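You operate a simulated robot arm through the tools that you are given. There is no shell and no other tool.

Carry out the task below with a simulated robot arm. There is one attempt and no reset: what you move stays moved.

JOB
Centre the big coil: crank the pointer to zero.
Fine: brake handwheel to HELD first, coil lever to FREE and back, then the brake to RUN again. Where these are worked on the way, their far stop is far enough and under half their travel is too little: coil lever.

It is judged by the outcome, as a careful person would: the job done as asked, and still so three seconds after it is handed in. It fails if anything else is knocked over, pushed out of place, dropped, spilled or broken.

ROBOT AND FRAMES
A 7-joint arm with a fingered hand, fixed in place. Base frame: the origin is on the floor under the middle of its stand, x ahead of it, y to its left, z up. Units: mm, rad, N and s.
It reaches about 1228 mm from its shoulder. Its first joint turns from -2.007 to 2.007 rad. Payload 5 kg.
The tool frame sits at the grasp point between the pads (the TCP): z along the fingers, y along the line on which they close. The tips reach 32 mm beyond it. The gripper opens to 160 mm; its body begins 89 mm behind the TCP. The gripper is a hand of 4 fingers: y runs from the thumb to the fingers, the wrist lies at [0, 0, -267] in the tool frame, and closing takes about 1.5 s.
Orientation is that of the tool frame in the base frame, as a unit quaternion [x, y, z, w]. With the fingers straight down and closing along the base's y, the tool's x points along the base's -x, its y along +y and its z along -z.

CONTROLS
- The arm moves only by the tool apply_moves. Its argument "increments" is a list of rows, each an object of numbers (a shift or turn left out is 0, a gripper value left out holds the last): "dx", "dy", "dz": the shift along the base's x, y, z in mm; "rx", "ry", "rz": the turn, a rotation vector about the base's x, y, z in rad. In form: [{"dx": .., "dy": .., "dz": .., "rx": .., "ry": .., "rz": ..}, ...]. A call has 1 to 20 rows; each row is the pose to reach, as a shift and turn from the pose commanded when the call began. "grip" is the closure, from 0 (fully open) to 1 (shut), set as the call begins (left out, the last holds). Rows are played at 5 a second. More than 50 mm and 0.15 rad between two rows, or a gripper value outside its range, and nothing of the call is played. Where a pose cannot be reached the arm comes as near as it can. A force on the tool above 40 N (or 10 N above the force at the start of the call, whichever is more), or a blocked arm, ends the call early, and 0.2 s more pass. Each finger travels about 45 mm/s and halts on what it meets, pressing with about 22 N; the grip force reading is that of the motor and also rises with nothing between the fingers. The clock runs only during rows and for 0.2 s after the last one: add rows that repeat a pose to give the fingers time. It gives the time, the measured TCP pose, the force on the tool (base axes), the opening and the grip force at its end, in the units of the frame above (readings bear some noise), with the torque about the TCP (base axes, N m) and any sound that the robot's microphone picked up.
- Cameras (640 x 400 px; columns grow to the right, rows downward): "scene" is fixed at [400.7, -649.1, 1750.9]; the picture's right is [0.86, -0.52, 0.00], its down [-0.21, -0.35, -0.91] and it looks along [0.47, 0.78, -0.41] (base axes); focal length 350 px, centre (320, 200). "wrist" rides on the gripper at [80, -4, -114] in the tool frame; the picture's right is [0.05, 1.00, 0.00], its down [-0.82, 0.04, -0.58] and it looks along [-0.58, 0.03, 0.82] (tool axes); focal length 265 px, centre (320, 200). There is no depth. A picture from a camera that has moved, and an enlarged one, comes with that camera's place and axes in the base frame and with its lens.
- snapshot(camera): a new picture of that camera. No time passes.
- raise_lower(by): slides the trunk up (or, below 0, down) by that many mm; the arm rides with it, the base frame stays. It gives what a move gives, with no picture.
- finger_targets(finger1, finger2, finger3, thumb_bend): sets how far each is bent, from 0 (flat) to 1 (curled in); at 0.3 the hand is open as for a grip, at 0.7 the pads meet at the TCP. One left out holds its place. A second passes; each finger stops where it meets its share of the squeeze, and holds until it gets a number again. A gripper value or a shape takes the hand back. It gives what a move gives, with no picture; readings hold the bend of each and the force on the fingers (four entries, about 0 where the hand has none), thumb and palm.
- set_grasp(shape): the hand has 4 fingers and takes this shape, open, in about a second: jaw (thumb against the fingers, like two jaws); tri (thumb and two fingers); tip (a fingertip pinch); poke (one finger out to press); point (the index stretched); flat (the hand flat); cup (the hand cupped); fist (a fist). The gripper value then closes the fingers along that shape, each until it touches; the sizes above hold for jaw. It gives what a move gives, with no picture.
- inspect(camera, box): a new picture of the part [left, top, right, bottom] of that camera's present view, enlarged. No time passes.
- job_done(): hands the job in; it is judged then, once.

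Places have to be worked out from the pictures, the camera data and where the tool is seen. Open the gripper and draw the arm clear of the work before you hand the job in, unless the task says otherwise.

The tools are called by a JSON object that holds its "name" and its "arguments". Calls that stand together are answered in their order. apply_moves: Moves the arm, as the interface text tells. Its arguments: {"type":"object","properties":{"increments":{"type":"array","items":{"type":"object","properties":{"dx":{"type":"number"},"dy":{"type":"number"},"dz":{"type":"number"},"rx":{"type":"number"},"ry":{"type":"number"},"rz":{"type":"number"}}}},"grip":{"type":"number"}},"required":["increments"]} The other tools are called the same way: raise_lower (by) moves the trunk up or down; set_grasp (shape) gives the hand a shape; finger_targets (finger1, finger2, finger3, thumb_bend) moves the fingers one by one; snapshot (camera) takes a picture; inspect (camera, box) takes an enlarged picture of a part of a camera's view; job_done () hands the job in.

At the start:

```text
time: 0.0
ee_pos: [556.8, 137.1, 1583.6]
orientation: [0.0, 1.0, 0.0, 0.0]
contact_force: [0.6, 0.1, 0.3]
wrist_torque: [0.06, 0.0, 0.02]
opening: 159.9
finger_force: 0.0
shape: jaw
bend: [0.3, 0.3, 0.3, 0.3]
finger forces: [0.0, 0.0, 0.0, 0.1, 0.0, 0.0]
trunk travel left (down, up): [-800.0, 190.0]
```

scene: 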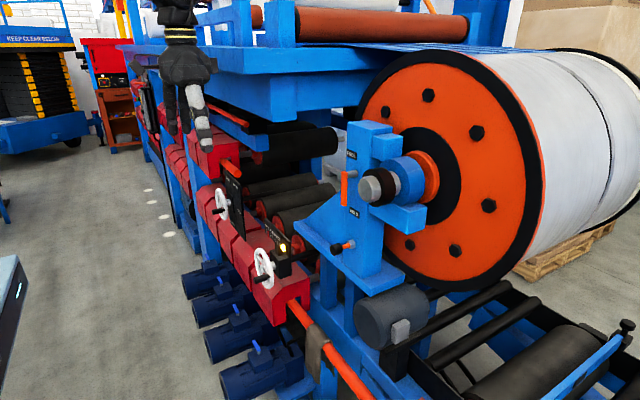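
wrist: 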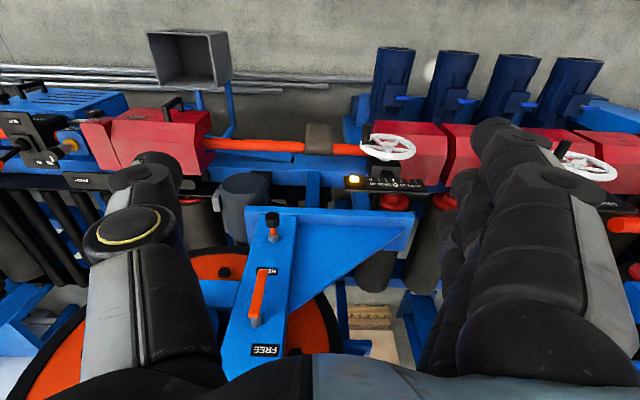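

I start by looking closer at the work area from both cameras to identify the handwheels, pointer, lever and labels.

{"name": "inspect", "arguments": {"camera": "scene", "box": [180, 100, 420, 330]}}

{"name": "inspect", "arguments": {"camera": "wrist", "box": [220, 120, 460, 370]}}

{"name": "inspect", "arguments": {"camera": "wrist", "box": [0, 60, 240, 210]}}

{"name": "inspect", "arguments": {"camera": "scene", "box": [200, 170, 320, 300]}}

```text
1.74 times, centred on (300, 215) of scene
camera zoom: at [400.7, -649.1, 1750.9], right [0.86, -0.52, 0.0], down [-0.21, -0.35, -0.91], along [0.47, 0.78, -0.41], focal length 609 px, centre (355, 174)
```

zoom: 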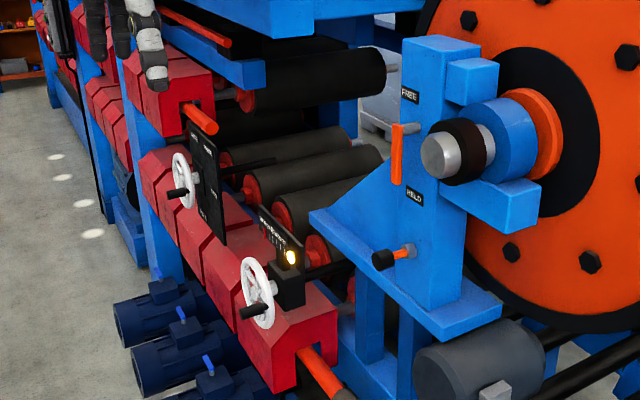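

```text
1.60 times, centred on (340, 245) of wrist
camera zoom: at [477.6, 135.1, 1697.2], right [-0.05, 1.0, 0.0], down [0.82, 0.04, 0.58], along [0.58, 0.03, -0.82], focal length 425 px, centre (288, 128)
```

zoom: 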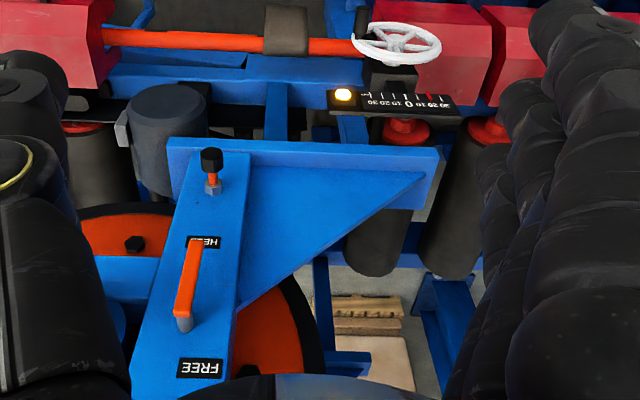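

```text
2.67 times, centred on (120, 135) of wrist
camera zoom: at [477.6, 135.1, 1697.2], right [-0.05, 1.0, 0.0], down [0.82, 0.04, 0.58], along [0.58, 0.03, -0.82], focal length 708 px, centre (853, 373)
```

zoom: 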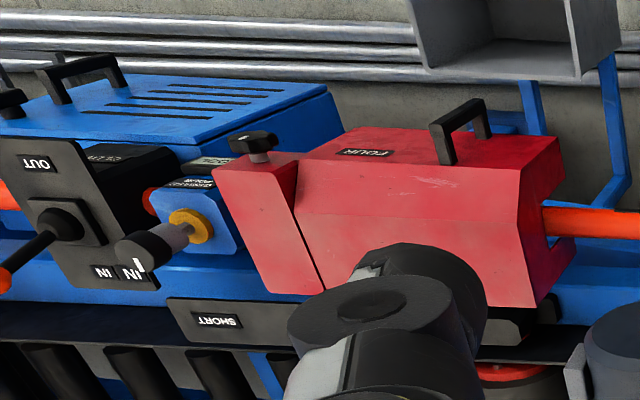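

```text
3.08 times, centred on (260, 235) of scene
camera zoom: at [400.7, -649.1, 1750.9], right [0.86, -0.52, 0.0], down [-0.21, -0.35, -0.91], along [0.47, 0.78, -0.41], focal length 1077 px, centre (505, 92)
```

zoom: 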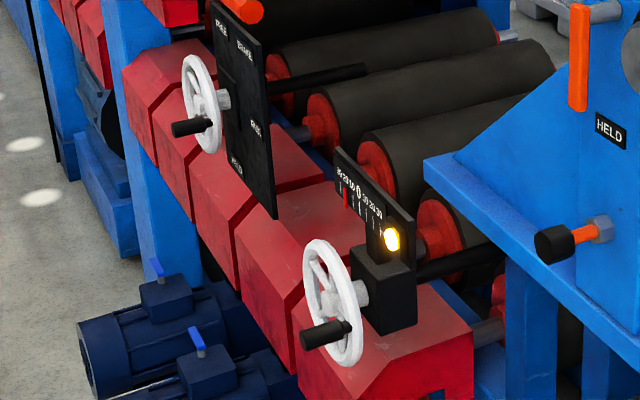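

The scale with the red pointer and its handwheel sits near (763, 332, 1028), and the second wheel with the RUN/HELD board near (771, 863, 1068). The coil lever is near (895, 43, 1400). I zoom in further to read the labels.

{"name": "inspect", "arguments": {"camera": "scene", "box": [205, 165, 255, 245]}}

{"name": "inspect", "arguments": {"camera": "scene", "box": [245, 210, 310, 300]}}

{"name": "inspect", "arguments": {"camera": "scene", "box": [310, 120, 420, 260]}}

{"name": "inspect", "arguments": {"camera": "wrist", "box": [320, 130, 440, 210]}}

{"name": "inspect", "arguments": {"camera": "wrist", "box": [540, 120, 640, 220]}}

{"name": "inspect", "arguments": {"camera": "wrist", "box": [220, 190, 320, 370]}}

```text
5.00 times, centred on (230, 205) of scene
camera zoom: at [400.7, -649.1, 1750.9], right [0.86, -0.52, 0.0], down [-0.21, -0.35, -0.91], along [0.47, 0.78, -0.41], focal length 1751 px, centre (770, 175)
```

zoom: 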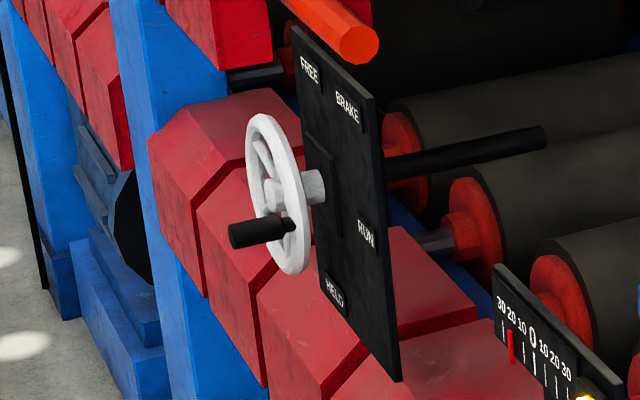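

```text
4.44 times, centred on (278, 255) of scene
camera zoom: at [400.7, -649.1, 1750.9], right [0.86, -0.52, 0.0], down [-0.21, -0.35, -0.91], along [0.47, 0.78, -0.41], focal length 1556 px, centre (509, -44)
```

zoom: 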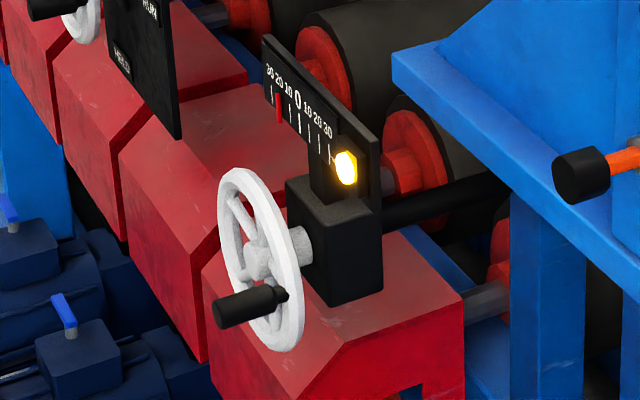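

```text
2.86 times, centred on (365, 190) of scene
camera zoom: at [400.7, -649.1, 1750.9], right [0.86, -0.52, 0.0], down [-0.21, -0.35, -0.91], along [0.47, 0.78, -0.41], focal length 1000 px, centre (191, 229)
```

zoom: 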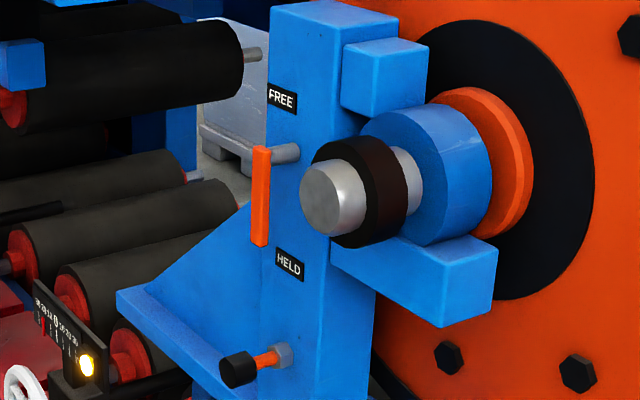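

```text
5.00 times, centred on (380, 170) of wrist
camera zoom: at [477.6, 135.1, 1697.2], right [-0.05, 1.0, 0.0], down [0.82, 0.04, 0.58], along [0.58, 0.03, -0.82], focal length 1327 px, centre (20, 350)
```

zoom: 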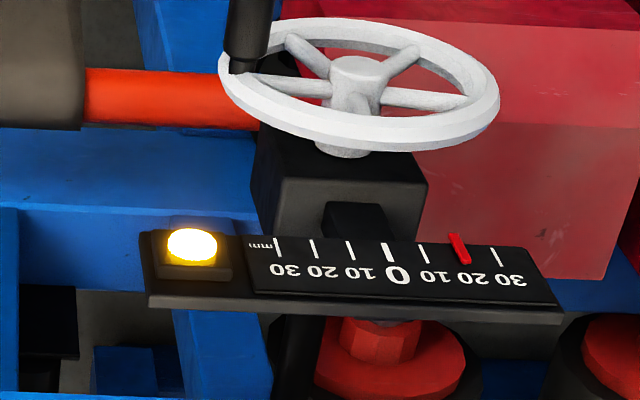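

```text
4.00 times, centred on (590, 170) of wrist
camera zoom: at [477.6, 135.1, 1697.2], right [-0.05, 1.0, 0.0], down [0.82, 0.04, 0.58], along [0.58, 0.03, -0.82], focal length 1062 px, centre (-760, 320)
```

zoom: 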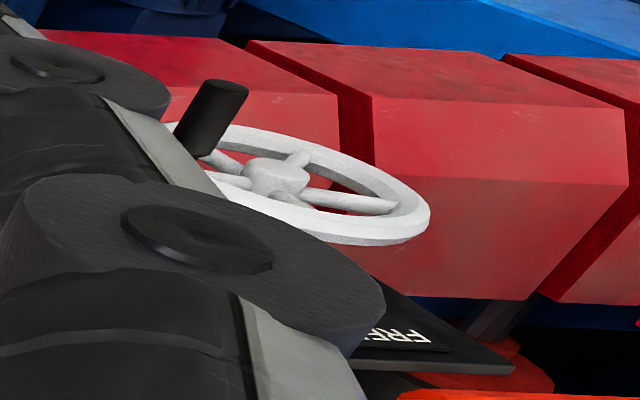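

```text
2.22 times, centred on (270, 280) of wrist
camera zoom: at [477.6, 135.1, 1697.2], right [-0.05, 1.0, 0.0], down [0.82, 0.04, 0.58], along [0.58, 0.03, -0.82], focal length 590 px, centre (431, 22)
```

zoom: 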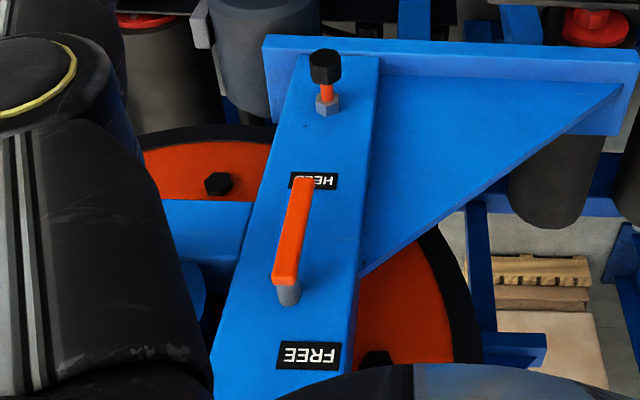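

The board of the left wheel carries BRAKE, RUN, HELD and FREE, and the scale wheel is the coil crank. The pointer is now near 12 on the left side. I turn the hand at its present place so that the fingers point forward (+x).

{"name": "apply_moves", "arguments": {"increments": [{"dx": -10, "ry": -0.14}, {"dx": -20, "ry": -0.28}, {"dx": -30, "ry": -0.42}, {"dx": -40, "ry": -0.56}, {"dx": -50, "ry": -0.7}, {"dx": -60, "ry": -0.84}, {"dx": -70, "ry": -0.98}, {"dx": -80, "ry": -1.12}, {"dx": -90, "ry": -1.26}, {"dx": -90, "ry": -1.4}, {"dx": -90, "ry": -1.5}, {"dx": -90, "ry": -1.5708}, {"dx": -90, "ry": -1.5708}]}}

```text
time: 2.8
ee_pos: [525.3, 214.0, 1652.6]
orientation: [0.001, 0.706, 0.0, 0.708]
contact_force: [0.0, -0.2, -0.1]
wrist_torque: [-0.01, 0.02, 0.08]
opening: 160.1
finger_force: 0.0
shape: jaw
bend: [0.3, 0.3, 0.3, 0.3]
finger forces: [0.0, 0.1, 0.0, 0.0, 0.0, 0.0]
out of reach, approached as far as the arm can: row 5, 6, 7, 8, 9, 10, 11, 12, 13
trunk travel left (down, up): [-800.0, 190.0]
```

The hand now points forward, though the place shifted since it was too close to the body. I look before lowering the trunk.

{"name": "snapshot", "arguments": {"camera": "scene"}}

{"name": "snapshot", "arguments": {"camera": "wrist"}}

```text
taken
```

scene: 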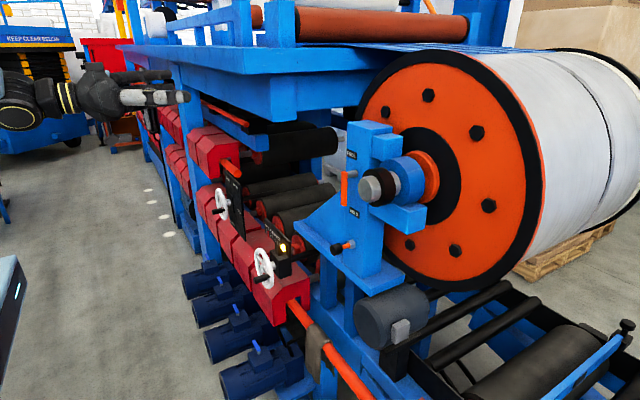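

```text
taken
camera wrist: at [412.7, 211.4, 1572.1], right [0.0, 1.0, -0.05], down [-0.58, 0.04, 0.81], along [0.82, 0.03, 0.58], focal length 265 px, centre (320, 200)
```

wrist: 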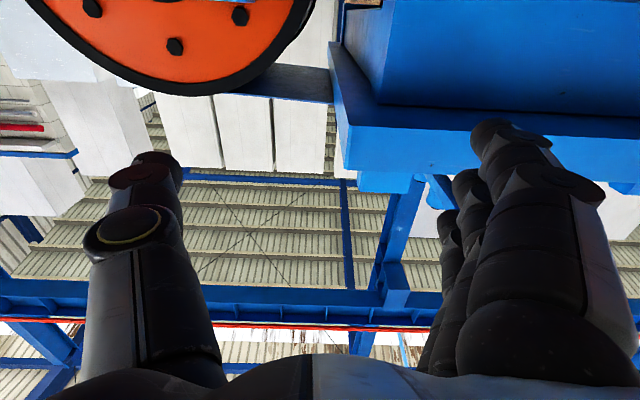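

Clear space around the hand. I lower the trunk by 500 mm so the arm is at the height of the wheels.

{"name": "raise_lower", "arguments": {"by": -500}}

{"name": "snapshot", "arguments": {"camera": "scene"}}

{"name": "snapshot", "arguments": {"camera": "wrist"}}

```text
refused: -500 is not a number from -400 to 400
```

```text
taken
```

scene: 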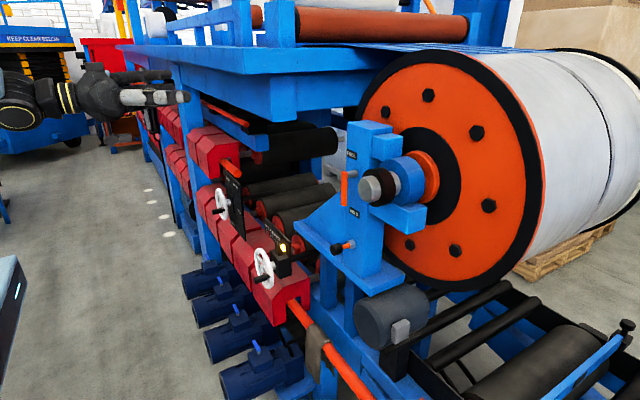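

```text
taken
camera wrist: at [412.7, 211.4, 1572.1], right [0.0, 1.0, -0.05], down [-0.58, 0.04, 0.81], along [0.82, 0.03, 0.58], focal length 265 px, centre (320, 200)
```

wrist: 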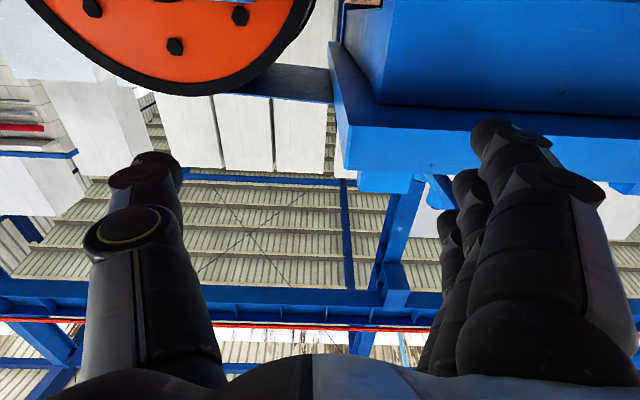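

The trunk call takes at most 400 mm at once, so I lower by 400 first.

{"name": "raise_lower", "arguments": {"by": -400}}

```text
time: 6.6
ee_pos: [527.7, 216.4, 1250.3]
orientation: [0.001, 0.708, -0.001, 0.706]
contact_force: [0.2, 0.2, -0.1]
wrist_torque: [0.0, 0.0, 0.01]
opening: 159.9
finger_force: 0.0
shape: jaw
bend: [0.3, 0.3, 0.3, 0.3]
finger forces: [0.0, 0.0, 0.0, 0.0, 0.0, 0.1]
trunk travel left (down, up): [-400.0, 590.0]
```

Test with a tiny move to check where the commanded pose stands relative to the measured one.

{"name": "apply_moves", "arguments": {"increments": [{"dx": 30, "dy": 20, "dz": -20}, {"dx": 30, "dy": 20, "dz": -20}]}}

{"name": "snapshot", "arguments": {"camera": "scene"}}

```text
time: 7.2
ee_pos: [559.0, 237.5, 1231.9]
orientation: [0.0, 0.707, 0.0, 0.707]
contact_force: [0.6, 1.1, -1.3]
wrist_torque: [-0.01, -0.02, -0.05]
opening: 160.2
finger_force: 0.1
shape: jaw
bend: [0.3, 0.3, 0.3, 0.3]
finger forces: [0.0, 0.0, 0.0, 0.0, 0.0, 0.1]
trunk travel left (down, up): [-400.0, 590.0]
```

```text
taken
```

scene: 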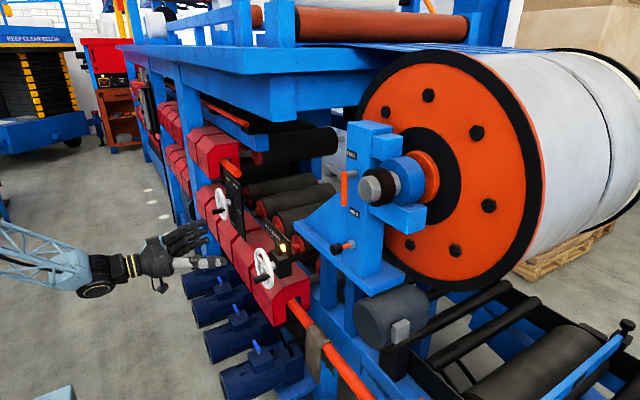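

The pose tracks well. I move sideways to about (590, 600, 1060), clear of both wheels, to view them from up close.

{"name": "apply_moves", "arguments": {"increments": [{"dx": 3, "dy": 36, "dz": -17}, {"dx": 6, "dy": 72, "dz": -34}, {"dx": 9, "dy": 108, "dz": -51}, {"dx": 12, "dy": 144, "dz": -68}, {"dx": 15, "dy": 180, "dz": -85}, {"dx": 18, "dy": 216, "dz": -102}, {"dx": 21, "dy": 252, "dz": -119}, {"dx": 24, "dy": 288, "dz": -136}, {"dx": 27, "dy": 324, "dz": -153}, {"dx": 30, "dy": 362, "dz": -170}, {"dx": 30, "dy": 362, "dz": -170}]}}

{"name": "snapshot", "arguments": {"camera": "wrist"}}

{"name": "snapshot", "arguments": {"camera": "scene"}}

```text
time: 9.6
ee_pos: [588.3, 599.6, 1058.3]
orientation: [0.0, 0.708, -0.001, 0.706]
contact_force: [-0.3, 0.4, -0.4]
wrist_torque: [-0.02, 0.0, -0.03]
opening: 160.1
finger_force: 0.1
shape: jaw
bend: [0.3, 0.3, 0.3, 0.3]
finger forces: [0.0, 0.1, 0.0, 0.0, 0.0, 0.0]
trunk travel left (down, up): [-400.0, 590.0]
```

```text
taken
camera wrist: at [474.8, 596.4, 978.8], right [0.0, 1.0, -0.05], down [-0.58, 0.04, 0.82], along [0.82, 0.03, 0.58], focal length 265 px, centre (320, 200)
```

wrist: 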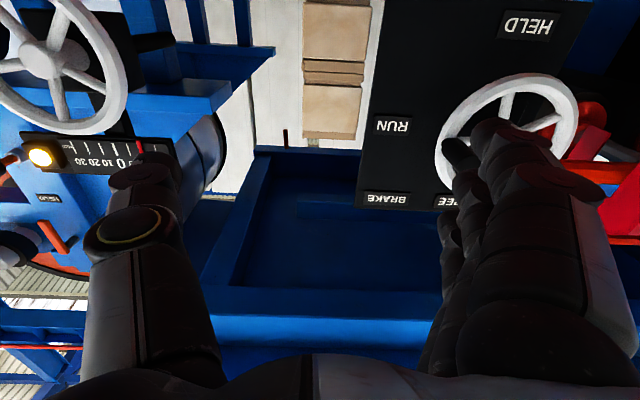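

```text
taken
```

scene: 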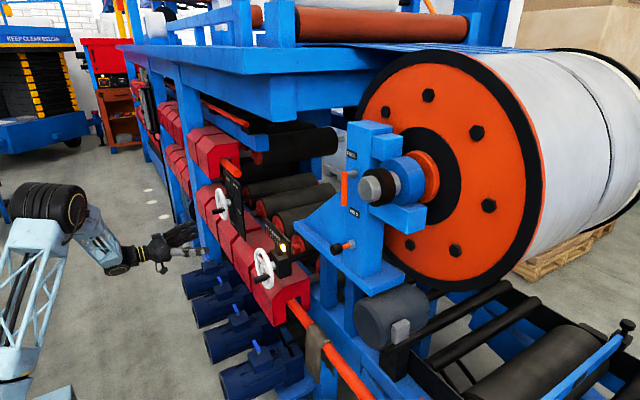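

The brake board is clear: RUN at the right (−y), HELD at the bottom, BRAKE/FREE on top. I move along y toward the brake wheel to have it between thumb and fingers in view.

{"name": "apply_moves", "arguments": {"increments": [{"dy": 40, "dx": -5}, {"dy": 80, "dx": -10}, {"dy": 120, "dx": -10}, {"dy": 160, "dx": -10}, {"dy": 200, "dx": -10}, {"dy": 200, "dx": -10}]}}

{"name": "snapshot", "arguments": {"camera": "wrist"}}

```text
time: 11.0
ee_pos: [578.3, 798.5, 1059.7]
orientation: [0.0, 0.708, 0.0, 0.707]
contact_force: [-0.1, -0.1, -0.5]
wrist_torque: [0.01, 0.04, -0.02]
opening: 159.9
finger_force: 0.1
shape: jaw
bend: [0.3, 0.3, 0.3, 0.3]
finger forces: [0.0, 0.1, 0.1, 0.1, 0.1, 0.0]
trunk travel left (down, up): [-400.0, 590.0]
```

```text
taken
camera wrist: at [465.8, 795.8, 979.9], right [0.0, 1.0, -0.05], down [-0.58, 0.04, 0.82], along [0.82, 0.03, 0.58], focal length 265 px, centre (320, 200)
```

wrist: 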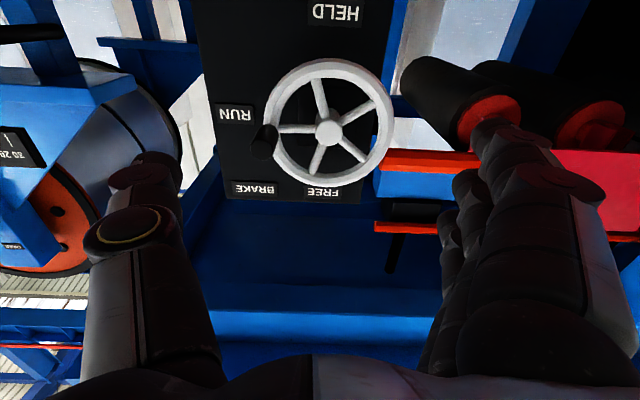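

A clear view: the knob stands at RUN; HELD is at the bottom, FREE at the top of the board. I enlarge it to measure the wheel and knob.

{"name": "inspect", "arguments": {"camera": "wrist", "box": [200, 0, 420, 210]}}

{"name": "inspect", "arguments": {"camera": "scene", "box": [180, 160, 280, 260]}}

```text
1.90 times, centred on (310, 105) of wrist
camera zoom: at [465.8, 795.8, 979.9], right [0.0, 1.0, -0.05], down [-0.58, 0.04, 0.82], along [0.82, 0.03, 0.58], focal length 506 px, centre (339, 381)
```

zoom: 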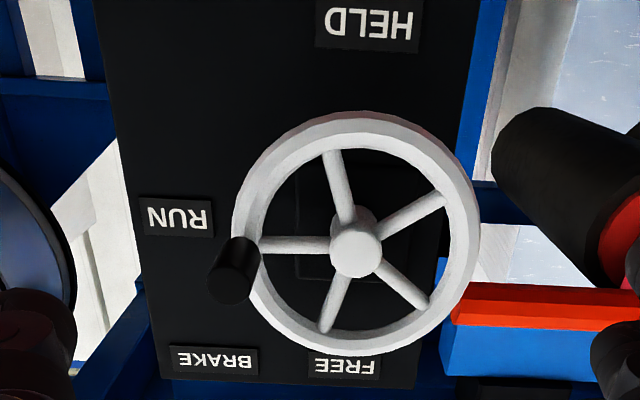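

```text
4.00 times, centred on (230, 210) of scene
camera zoom: at [400.7, -649.1, 1750.9], right [0.86, -0.52, 0.0], down [-0.21, -0.35, -0.91], along [0.47, 0.78, -0.41], focal length 1401 px, centre (680, 160)
```

zoom: 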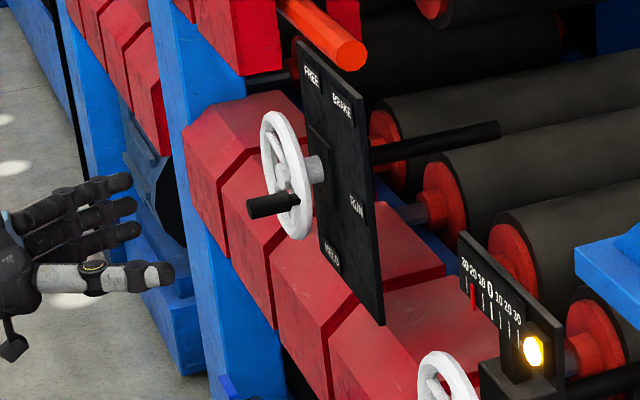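

The wheel centre is about (760, 812, 1091), its knob at (699–745, 745, 1091) at 3 o'clock = RUN, and HELD is 90° clockwise at 6 o'clock. Before grasping I tilt the hand down to look for red housings beneath the wheel.

{"name": "apply_moves", "arguments": {"increments": [{"ry": 0.14, "dz": 10}, {"ry": 0.28, "dz": 20}, {"ry": 0.42, "dz": 30}, {"ry": 0.56, "dz": 40}, {"ry": 0.7, "dz": 50}, {"ry": 0.84, "dz": 60}, {"ry": 0.98, "dz": 70}, {"ry": 0.98, "dz": 70}]}}

{"name": "snapshot", "arguments": {"camera": "wrist"}}

```text
time: 12.8
ee_pos: [576.7, 797.8, 1129.3]
orientation: [0.0, 0.957, -0.001, 0.29]
contact_force: [-0.2, 0.1, 1.0]
wrist_torque: [0.0, -0.02, 0.0]
opening: 160.3
finger_force: 0.1
shape: jaw
bend: [0.3, 0.3, 0.3, 0.3]
finger forces: [0.1, 0.1, 0.0, 0.0, 0.0, 0.0]
trunk travel left (down, up): [-400.0, 590.0]
```

```text
taken
camera wrist: at [448.0, 795.9, 1180.7], right [-0.04, 1.0, -0.03], down [0.36, 0.04, 0.93], along [0.93, 0.03, -0.36], focal length 265 px, centre (320, 200)
```

wrist: 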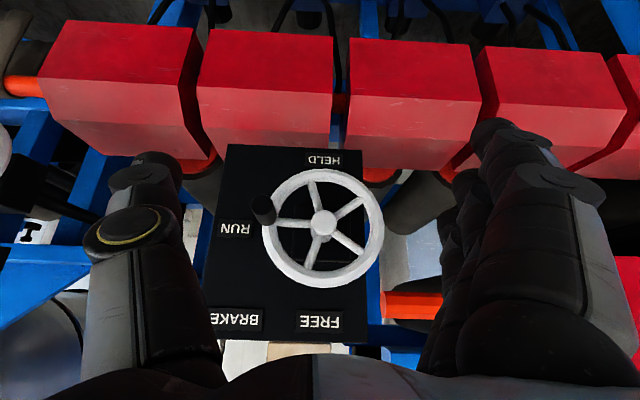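

The red housings lie lower (top edge around z≈980 behind, front kink near z≈925), leaving clearance for the hand at HELD. I turn the hand level again and line it up with the knob at y≈745, z≈1091, x=640.

{"name": "apply_moves", "arguments": {"increments": [{"ry": -0.14, "dz": -5, "dy": -8, "dx": 0}, {"ry": -0.28, "dz": -10, "dy": -16}, {"ry": -0.42, "dz": -15, "dy": -24}, {"ry": -0.56, "dz": -20, "dy": -32}, {"ry": -0.7, "dz": -25, "dy": -40}, {"ry": -0.84, "dz": -30, "dy": -46}, {"ry": -0.98, "dz": -38, "dy": -53}, {"ry": -0.98, "dz": -38, "dy": -53, "dx": 32}, {"ry": -0.98, "dz": -38, "dy": -53, "dx": 63}, {"ry": -0.98, "dz": -38, "dy": -53, "dx": 63}]}}

{"name": "snapshot", "arguments": {"camera": "wrist"}}

{"name": "inspect", "arguments": {"camera": "scene", "box": [160, 160, 280, 260]}}

```text
time: 15.0
ee_pos: [638.4, 746.4, 1090.9]
orientation: [0.0, 0.707, 0.0, 0.707]
contact_force: [0.4, -0.3, -0.8]
wrist_torque: [0.02, -0.02, 0.0]
opening: 160.0
finger_force: 0.0
shape: jaw
bend: [0.3, 0.3, 0.3, 0.3]
finger forces: [0.1, 0.0, 0.0, 0.0, 0.0, 0.0]
trunk travel left (down, up): [-400.0, 590.0]
```

```text
taken
camera wrist: at [526.0, 743.8, 1010.7], right [0.0, 1.0, -0.05], down [-0.58, 0.04, 0.82], along [0.82, 0.03, 0.58], focal length 265 px, centre (320, 200)
```

wrist: 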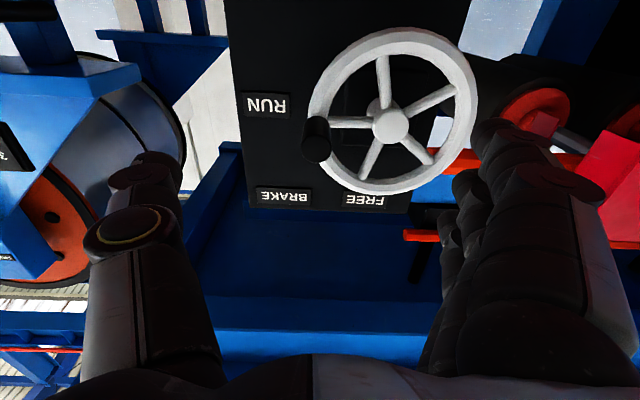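

```text
4.00 times, centred on (220, 210) of scene
camera zoom: at [400.7, -649.1, 1750.9], right [0.86, -0.52, 0.0], down [-0.21, -0.35, -0.91], along [0.47, 0.78, -0.41], focal length 1401 px, centre (720, 160)
```

zoom: 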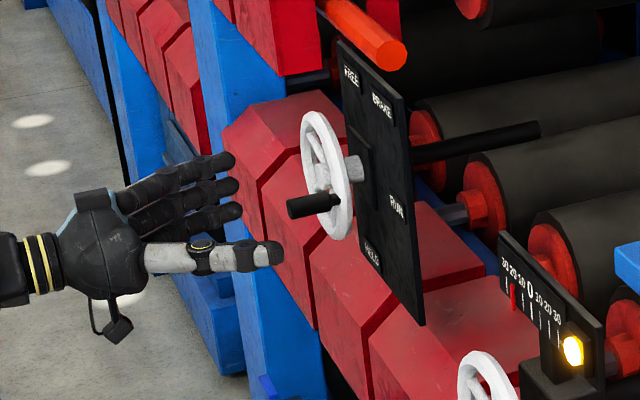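

The hand is aligned with the knob (y≈746, z≈1089) with fingertips about 30 mm ahead of the TCP. I advance 70 mm so the fingers flank the knob.

{"name": "apply_moves", "arguments": {"increments": [{"dx": 18, "dz": -1}, {"dx": 36, "dz": -1}, {"dx": 54, "dz": -1}, {"dx": 69, "dz": -1}, {"dx": 69, "dz": -1}]}}

{"name": "snapshot", "arguments": {"camera": "wrist"}}

{"name": "inspect", "arguments": {"camera": "scene", "box": [160, 160, 280, 260]}}

```text
time: 16.2
ee_pos: [709.2, 745.9, 1091.6]
orientation: [-0.001, 0.708, 0.0, 0.707]
contact_force: [-0.3, -0.9, 0.1]
wrist_torque: [0.01, -0.02, 0.01]
opening: 159.9
finger_force: 0.0
shape: jaw
bend: [0.3, 0.3, 0.3, 0.3]
finger forces: [0.0, 0.0, 0.1, 0.1, 0.0, 0.0]
trunk travel left (down, up): [-400.0, 590.0]
```

```text
taken
camera wrist: at [596.3, 743.2, 1011.7], right [0.0, 1.0, -0.05], down [-0.58, 0.04, 0.82], along [0.82, 0.03, 0.58], focal length 265 px, centre (320, 200)
```

wrist: 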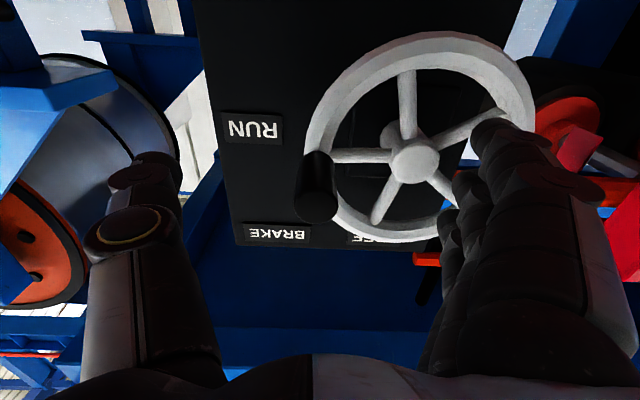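

```text
4.00 times, centred on (220, 210) of scene
camera zoom: at [400.7, -649.1, 1750.9], right [0.86, -0.52, 0.0], down [-0.21, -0.35, -0.91], along [0.47, 0.78, -0.41], focal length 1401 px, centre (720, 160)
```

zoom: 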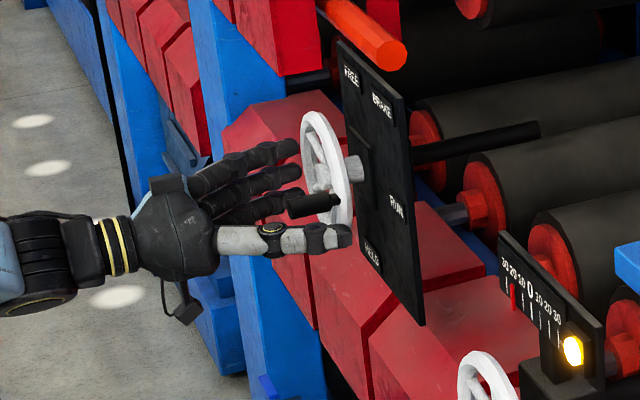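

The knob tip lies at about x≈706, practically at the TCP, and the rim front at about 750. I advance 6 mm more and close the hand on the knob.

{"name": "apply_moves", "arguments": {"increments": [{"dx": 6, "dz": -1}, {"dx": 6, "dz": -1}, {"dx": 6, "dz": -1}, {"dx": 6, "dz": -1}, {"dx": 6, "dz": -1}, {"dx": 6, "dz": -1}, {"dx": 6, "dz": -1}, {"dx": 6, "dz": -1}, {"dx": 6, "dz": -1}, {"dx": 6, "dz": -1}], "grip": 1.0}}

{"name": "snapshot", "arguments": {"camera": "wrist"}}

{"name": "inspect", "arguments": {"camera": "scene", "box": [160, 160, 280, 260]}}

```text
time: 18.4
ee_pos: [715.7, 744.5, 1090.5]
orientation: [0.001, 0.708, -0.002, 0.706]
contact_force: [-0.7, -6.4, -0.1]
wrist_torque: [0.01, 0.03, -0.05]
opening: 7.2
finger_force: 18.4
shape: jaw
bend: [0.67, 0.72, 0.67, 0.7]
finger forces: [0.0, 8.3, 0.0, 0.0, 14.2, 0.0]
trunk travel left (down, up): [-400.0, 590.0]
```

```text
taken
camera wrist: at [602.9, 741.4, 1010.8], right [0.0, 1.0, -0.05], down [-0.58, 0.04, 0.82], along [0.82, 0.03, 0.58], focal length 265 px, centre (320, 200)
```

wrist: 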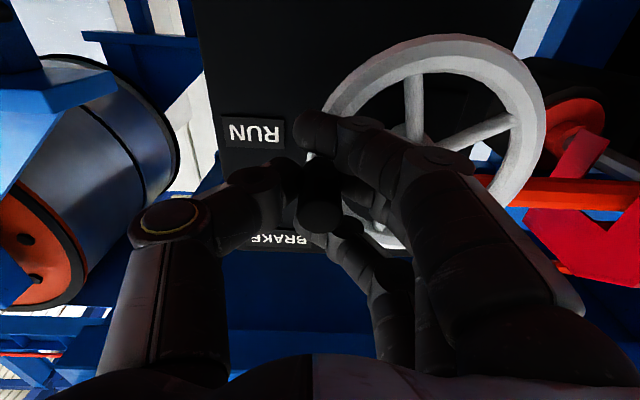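

```text
4.00 times, centred on (220, 210) of scene
camera zoom: at [400.7, -649.1, 1750.9], right [0.86, -0.52, 0.0], down [-0.21, -0.35, -0.91], along [0.47, 0.78, -0.41], focal length 1401 px, centre (720, 160)
```

zoom: 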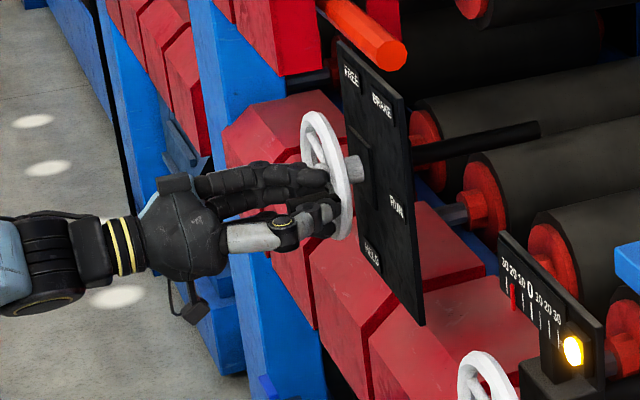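

The knob is held between thumb and middle finger, with the outer fingers caging it. I crank clockwise the first 30° along a circle of radius 66 mm about (811.5, 1091) and check.

{"name": "apply_moves", "arguments": {"increments": [{"dy": 0.25, "dz": -5.75}, {"dy": 1.0, "dz": -11.5}, {"dy": 2.25, "dz": -17.1}, {"dy": 4.0, "dz": -22.6}, {"dy": 6.2, "dz": -27.9}, {"dy": 8.8, "dz": -33}, {"dy": 8.8, "dz": -33}]}}

{"name": "snapshot", "arguments": {"camera": "wrist"}}

{"name": "inspect", "arguments": {"camera": "scene", "box": [160, 160, 280, 260]}}

```text
time: 20.0
ee_pos: [715.9, 752.2, 1057.0]
orientation: [0.001, 0.708, -0.001, 0.706]
contact_force: [-3.2, -18.8, -8.9]
wrist_torque: [0.25, 0.15, -0.38]
opening: 7.0
finger_force: 22.4
shape: jaw
bend: [0.68, 0.72, 0.68, 0.7]
finger forces: [0.0, 5.4, 0.0, 0.0, 26.3, 0.0]
trunk travel left (down, up): [-400.0, 590.0]
```

```text
taken
camera wrist: at [602.9, 749.7, 977.3], right [0.0, 1.0, -0.05], down [-0.57, 0.04, 0.82], along [0.82, 0.03, 0.57], focal length 265 px, centre (320, 200)
```

wrist: 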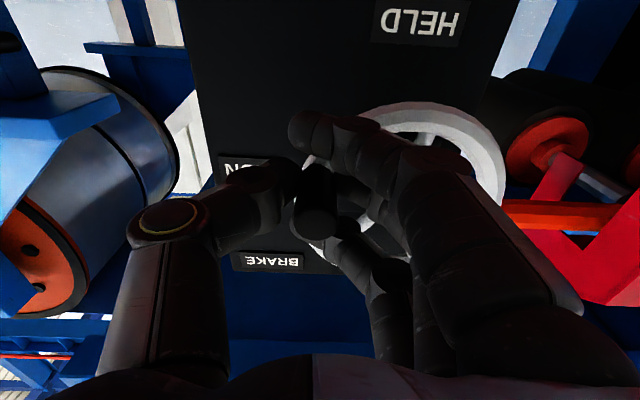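

```text
4.00 times, centred on (220, 210) of scene
camera zoom: at [400.7, -649.1, 1750.9], right [0.86, -0.52, 0.0], down [-0.21, -0.35, -0.91], along [0.47, 0.78, -0.41], focal length 1401 px, centre (720, 160)
```

zoom: 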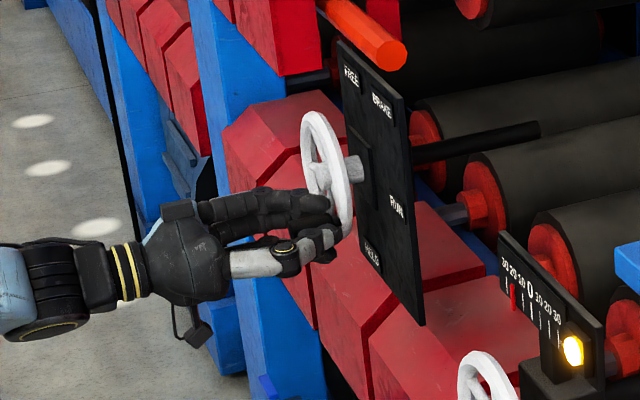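

The wheel follows freely; the only force is radial outward (~20 N), so the circle is slightly larger than assumed. I correct the radius to 68.5 mm and go on to 60°.

{"name": "apply_moves", "arguments": {"increments": [{"dy": 0.1, "dz": -5.8}, {"dy": 3.7, "dz": -10.5}, {"dy": 7.8, "dz": -14.9}, {"dy": 12.2, "dz": -19.0}, {"dy": 16.9, "dz": -22.6}, {"dy": 22.0, "dz": -25.8}, {"dy": 22.0, "dz": -25.8}]}}

{"name": "snapshot", "arguments": {"camera": "wrist"}}

{"name": "inspect", "arguments": {"camera": "scene", "box": [160, 160, 280, 260]}}

```text
time: 21.6
ee_pos: [714.8, 776.0, 1027.8]
orientation: [0.0, 0.71, -0.001, 0.705]
contact_force: [-8.2, -24.3, -30.4]
wrist_torque: [0.59, 0.51, -0.58]
opening: 7.5
finger_force: 21.8
shape: jaw
bend: [0.68, 0.72, 0.68, 0.7]
finger forces: [0.1, 2.9, 0.3, 0.0, 38.0, 0.1]
trunk travel left (down, up): [-400.0, 590.0]
```

```text
taken
camera wrist: at [602.9, 773.1, 948.8], right [0.0, 1.0, -0.05], down [-0.57, 0.04, 0.82], along [0.82, 0.03, 0.57], focal length 265 px, centre (320, 200)
```

wrist: 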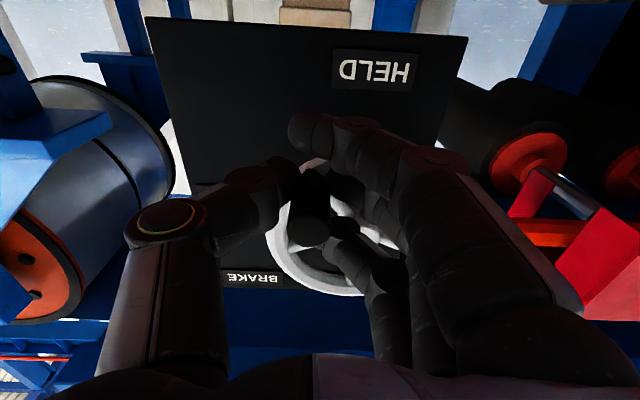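

```text
4.00 times, centred on (220, 210) of scene
camera zoom: at [400.7, -649.1, 1750.9], right [0.86, -0.52, 0.0], down [-0.21, -0.35, -0.91], along [0.47, 0.78, -0.41], focal length 1401 px, centre (720, 160)
```

zoom: 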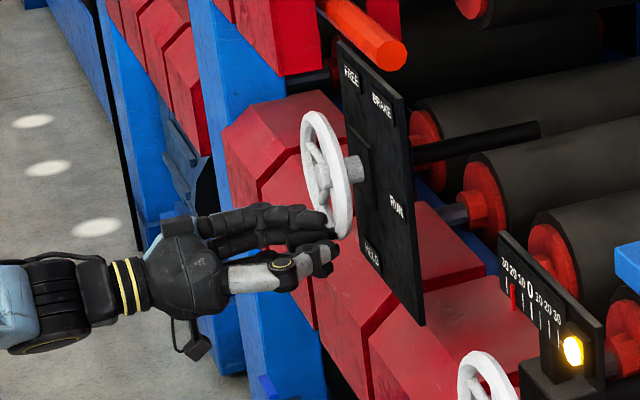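

Forces are again radial outward (~38 N), so the centre lies a little lower (~1086.5). I relieve by moving outward and continue to about 75°.

{"name": "apply_moves", "arguments": {"increments": [{"dy": -1.0, "dz": -5.0}, {"dy": 5.0, "dz": -8.5}, {"dy": 10.6, "dz": -11.0}, {"dy": 16.3, "dz": -13.0}, {"dy": 16.3, "dz": -13.0}]}}

{"name": "snapshot", "arguments": {"camera": "wrist"}}

{"name": "inspect", "arguments": {"camera": "scene", "box": [160, 160, 280, 260]}}

```text
time: 22.8
ee_pos: [716.0, 794.3, 1015.5]
orientation: [0.0, 0.709, -0.002, 0.705]
contact_force: [-0.7, -14.0, -28.0]
wrist_torque: [0.61, 0.61, -0.27]
opening: 5.8
finger_force: 21.8
shape: jaw
bend: [0.68, 0.72, 0.68, 0.71]
finger forces: [0.1, 4.0, 13.9, 0.0, 36.5, 0.0]
trunk travel left (down, up): [-400.0, 590.0]
```

```text
taken
camera wrist: at [603.3, 790.2, 936.6], right [0.0, 1.0, -0.05], down [-0.57, 0.04, 0.82], along [0.82, 0.03, 0.57], focal length 265 px, centre (320, 200)
```

wrist: 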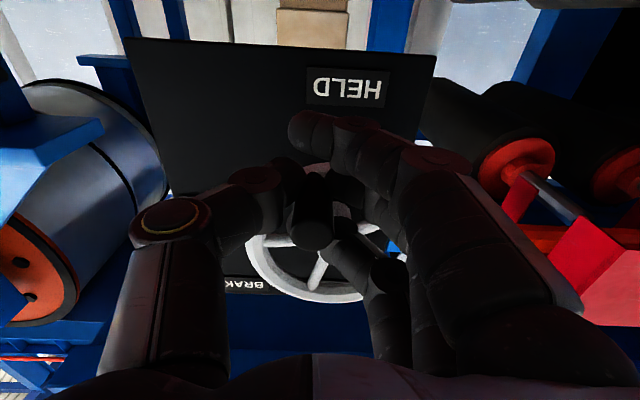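

```text
4.00 times, centred on (220, 210) of scene
camera zoom: at [400.7, -649.1, 1750.9], right [0.86, -0.52, 0.0], down [-0.21, -0.35, -0.91], along [0.47, 0.78, -0.41], focal length 1401 px, centre (720, 160)
```

zoom: 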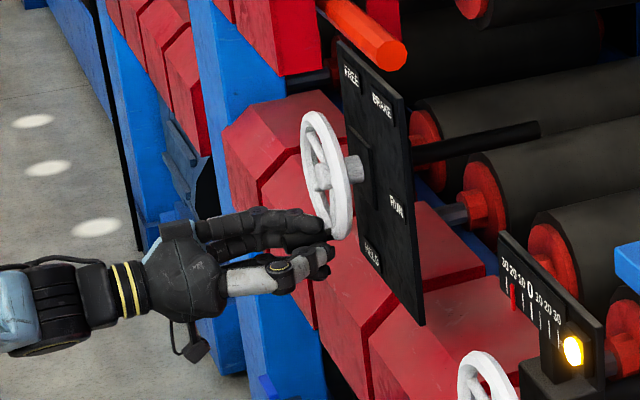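

The knob has slipped ~11 mm upward inside the cage of fingers; it is now about 74° around. I push on along +y with a slight rise to bring it to the bottom (90°).

{"name": "apply_moves", "arguments": {"increments": [{"dy": 5.0, "dz": 2}, {"dy": 10.0, "dz": 3}, {"dy": 15.0, "dz": 3.5}, {"dy": 18.0, "dz": 4}, {"dy": 18.0, "dz": 4}]}}

{"name": "snapshot", "arguments": {"camera": "wrist"}}

{"name": "inspect", "arguments": {"camera": "scene", "box": [160, 160, 280, 260]}}

```text
time: 23.3
ee_pos: [716.9, 795.3, 1014.8]
orientation: [0.0, 0.711, -0.003, 0.703]
contact_force: [2.3, -5.2, -10.8]
wrist_torque: [0.2, 0.19, -0.02]
opening: 4.6
finger_force: 22.1
shape: jaw
bend: [0.68, 0.72, 0.68, 0.7]
finger forces: [0.1, 6.6, 14.9, 0.1, 23.1, 0.0]
trunk travel left (down, up): [-400.0, 590.0]
stopped in row 2: the force on the tool passed its limit at 43 N (the readings are from after the stop); the commanded pose is now the measured one
```

```text
taken
camera wrist: at [602.6, 792.9, 935.6], right [0.0, 1.0, -0.06], down [-0.57, 0.05, 0.82], along [0.82, 0.03, 0.57], focal length 265 px, centre (320, 200)
```

wrist: 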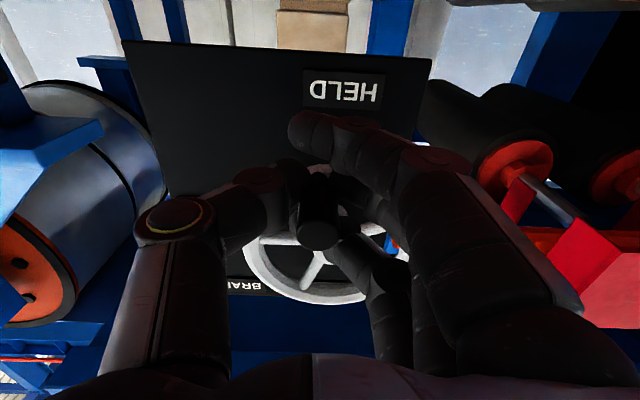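

```text
4.00 times, centred on (220, 210) of scene
camera zoom: at [400.7, -649.1, 1750.9], right [0.86, -0.52, 0.0], down [-0.21, -0.35, -0.91], along [0.47, 0.78, -0.41], focal length 1401 px, centre (720, 160)
```

zoom: 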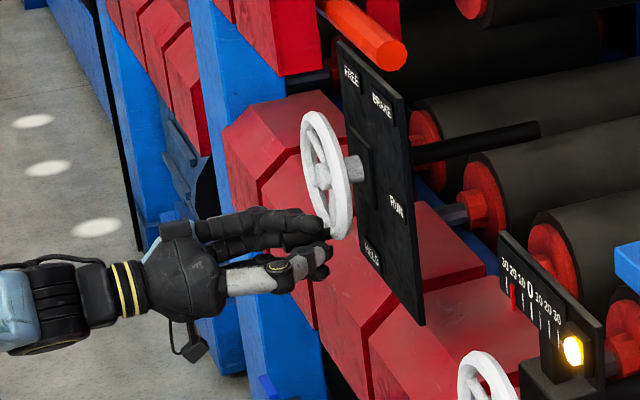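

The move stopped at 43 N. I enlarge the wrist view to judge the wheel's true angle from its spokes and the knob.

{"name": "inspect", "arguments": {"camera": "wrist", "box": [220, 130, 440, 320]}}

{"name": "inspect", "arguments": {"camera": "scene", "box": [200, 180, 260, 240]}}

```text
2.11 times, centred on (330, 225) of wrist
camera zoom: at [602.6, 792.9, 935.6], right [0.0, 1.0, -0.06], down [-0.57, 0.05, 0.82], along [0.82, 0.03, 0.57], focal length 559 px, centre (299, 147)
```

zoom: 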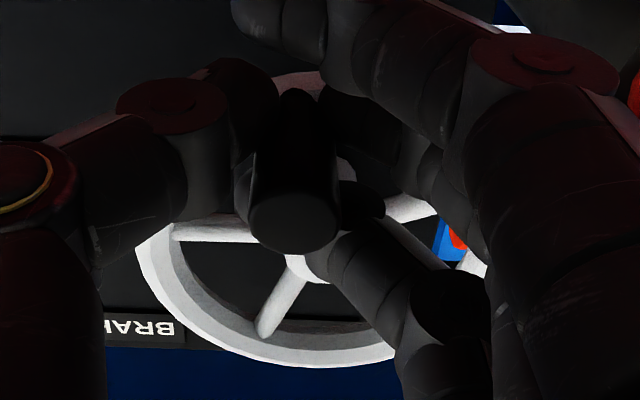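

```text
6.67 times, centred on (230, 210) of scene
camera zoom: at [400.7, -649.1, 1750.9], right [0.86, -0.52, 0.0], down [-0.21, -0.35, -0.91], along [0.47, 0.78, -0.41], focal length 2334 px, centre (920, 133)
```

zoom: 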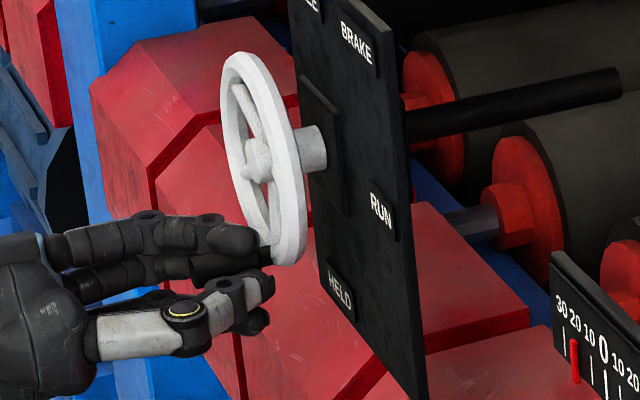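

The spokes show the wheel at about 75° of the 90° needed, and the knob sits ~12 mm above the TCP, so the fingers were jamming. I open the hand, back off slightly, and recentre on the knob at (794, 1027).

{"name": "apply_moves", "arguments": {"increments": [{"dx": 0}, {"dx": 0}, {"dx": 0}, {"dx": 0}, {"dx": 0}, {"dx": 0}, {"dx": 0}, {"dx": -4}, {"dx": -8}, {"dx": -8}], "grip": 0.0}}

{"name": "inspect", "arguments": {"camera": "wrist", "box": [220, 80, 480, 320]}}

{"name": "inspect", "arguments": {"camera": "scene", "box": [200, 180, 260, 240]}}

```text
time: 25.5
ee_pos: [706.9, 796.4, 1016.8]
orientation: [0.0, 0.71, -0.002, 0.705]
contact_force: [0.6, 0.1, -0.1]
wrist_torque: [-0.01, 0.01, -0.03]
opening: 159.8
finger_force: 0.0
shape: jaw
bend: [0.3, 0.3, 0.3, 0.3]
finger forces: [0.0, 0.0, 0.0, 0.1, 0.1, 0.0]
trunk travel left (down, up): [-400.0, 590.0]
```

```text
1.67 times, centred on (350, 200) of wrist
camera zoom: at [593.2, 794.1, 937.8], right [0.0, 1.0, -0.05], down [-0.57, 0.05, 0.82], along [0.82, 0.03, 0.57], focal length 442 px, centre (270, 200)
```

zoom: 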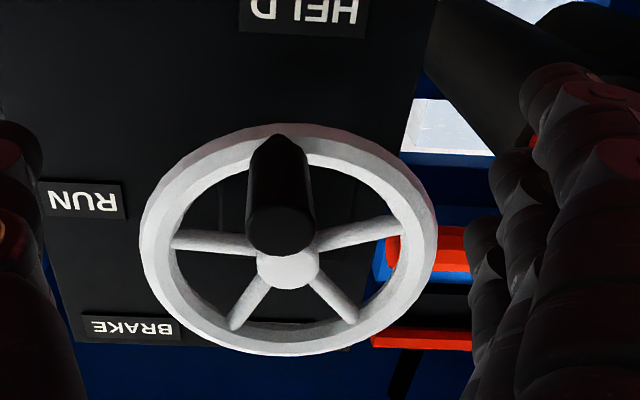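

```text
6.67 times, centred on (230, 210) of scene
camera zoom: at [400.7, -649.1, 1750.9], right [0.86, -0.52, 0.0], down [-0.21, -0.35, -0.91], along [0.47, 0.78, -0.41], focal length 2334 px, centre (920, 133)
```

zoom: 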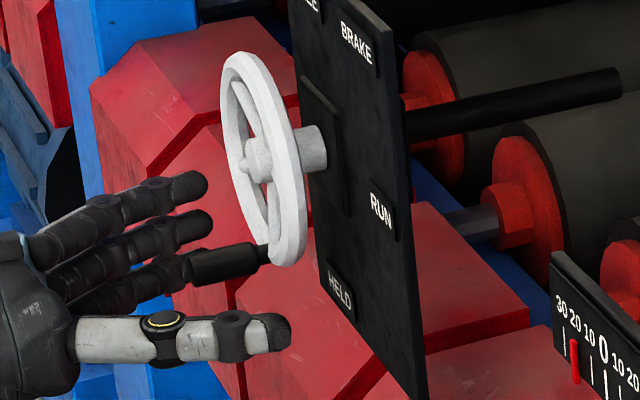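

The wheel is now at about 82°, knob near (802.5, 1024). I recentre the open hand on it.

{"name": "apply_moves", "arguments": {"increments": [{"dx": 2, "dy": 6, "dz": 8}, {"dx": 3, "dy": 6.5, "dz": 8.5}, {"dx": 3, "dy": 6.5, "dz": 8.5}]}}

{"name": "apply_moves", "arguments": {"increments": [{"dx": 0}, {"dx": 0}, {"dx": 0}, {"dx": 0}, {"dx": 0}, {"dx": 0}, {"dx": 0}, {"dx": 0}, {"dx": 0}, {"dy": 2, "dz": 0}, {"dy": 4, "dz": 0}, {"dy": 6, "dz": -0.5}, {"dy": 8, "dz": -0.5}, {"dy": 8, "dz": -0.5}], "grip": 1.0}}

{"name": "snapshot", "arguments": {"camera": "wrist"}}

```text
time: 26.3
ee_pos: [709.8, 803.5, 1025.6]
orientation: [-0.001, 0.709, -0.001, 0.706]
contact_force: [0.3, 0.0, 0.4]
wrist_torque: [0.02, 0.01, 0.01]
opening: 160.0
finger_force: 0.0
shape: jaw
bend: [0.3, 0.3, 0.3, 0.3]
finger forces: [0.0, 0.0, 0.0, 0.0, 0.1, 0.0]
trunk travel left (down, up): [-400.0, 590.0]
```

```text
time: 29.3
ee_pos: [709.9, 810.7, 1025.6]
orientation: [0.0, 0.709, -0.002, 0.705]
contact_force: [-0.5, -7.1, -4.9]
wrist_torque: [0.2, 0.04, -0.05]
opening: 6.9
finger_force: 21.9
shape: jaw
bend: [0.68, 0.71, 0.68, 0.7]
finger forces: [0.1, 11.3, 0.1, 0.1, 17.4, 0.0]
trunk travel left (down, up): [-400.0, 590.0]
```

```text
taken
camera wrist: at [597.0, 808.0, 945.8], right [0.0, 1.0, -0.05], down [-0.57, 0.05, 0.82], along [0.82, 0.03, 0.57], focal length 265 px, centre (320, 200)
```

wrist: 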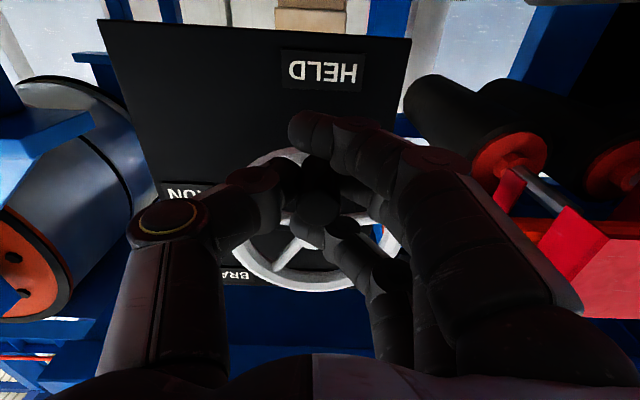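

The knob followed with little force. I open the hand to check the wheel angle unobstructed.

{"name": "apply_moves", "arguments": {"increments": [{"dx": 0}, {"dx": 0}, {"dx": 0}, {"dx": 0}, {"dx": 0}, {"dx": 0}, {"dx": 0}, {"dx": 0}], "grip": 0.0}}

{"name": "inspect", "arguments": {"camera": "wrist", "box": [220, 80, 480, 320]}}

```text
time: 31.1
ee_pos: [709.9, 811.2, 1024.9]
orientation: [0.0, 0.709, -0.002, 0.705]
contact_force: [-0.1, -0.5, 1.0]
wrist_torque: [0.03, 0.0, 0.0]
opening: 160.1
finger_force: 0.0
shape: jaw
bend: [0.3, 0.3, 0.3, 0.3]
finger forces: [0.0, 0.0, 0.1, 0.1, 0.0, 0.0]
trunk travel left (down, up): [-400.0, 590.0]
```

```text
1.67 times, centred on (350, 200) of wrist
camera zoom: at [596.7, 808.5, 946.1], right [0.0, 1.0, -0.05], down [-0.57, 0.05, 0.82], along [0.82, 0.03, 0.57], focal length 442 px, centre (270, 200)
```

zoom: 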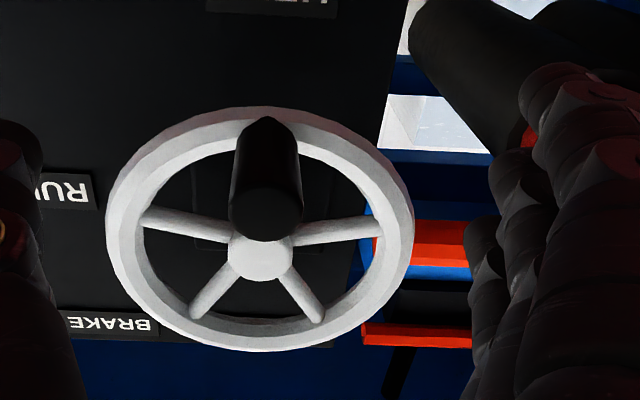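

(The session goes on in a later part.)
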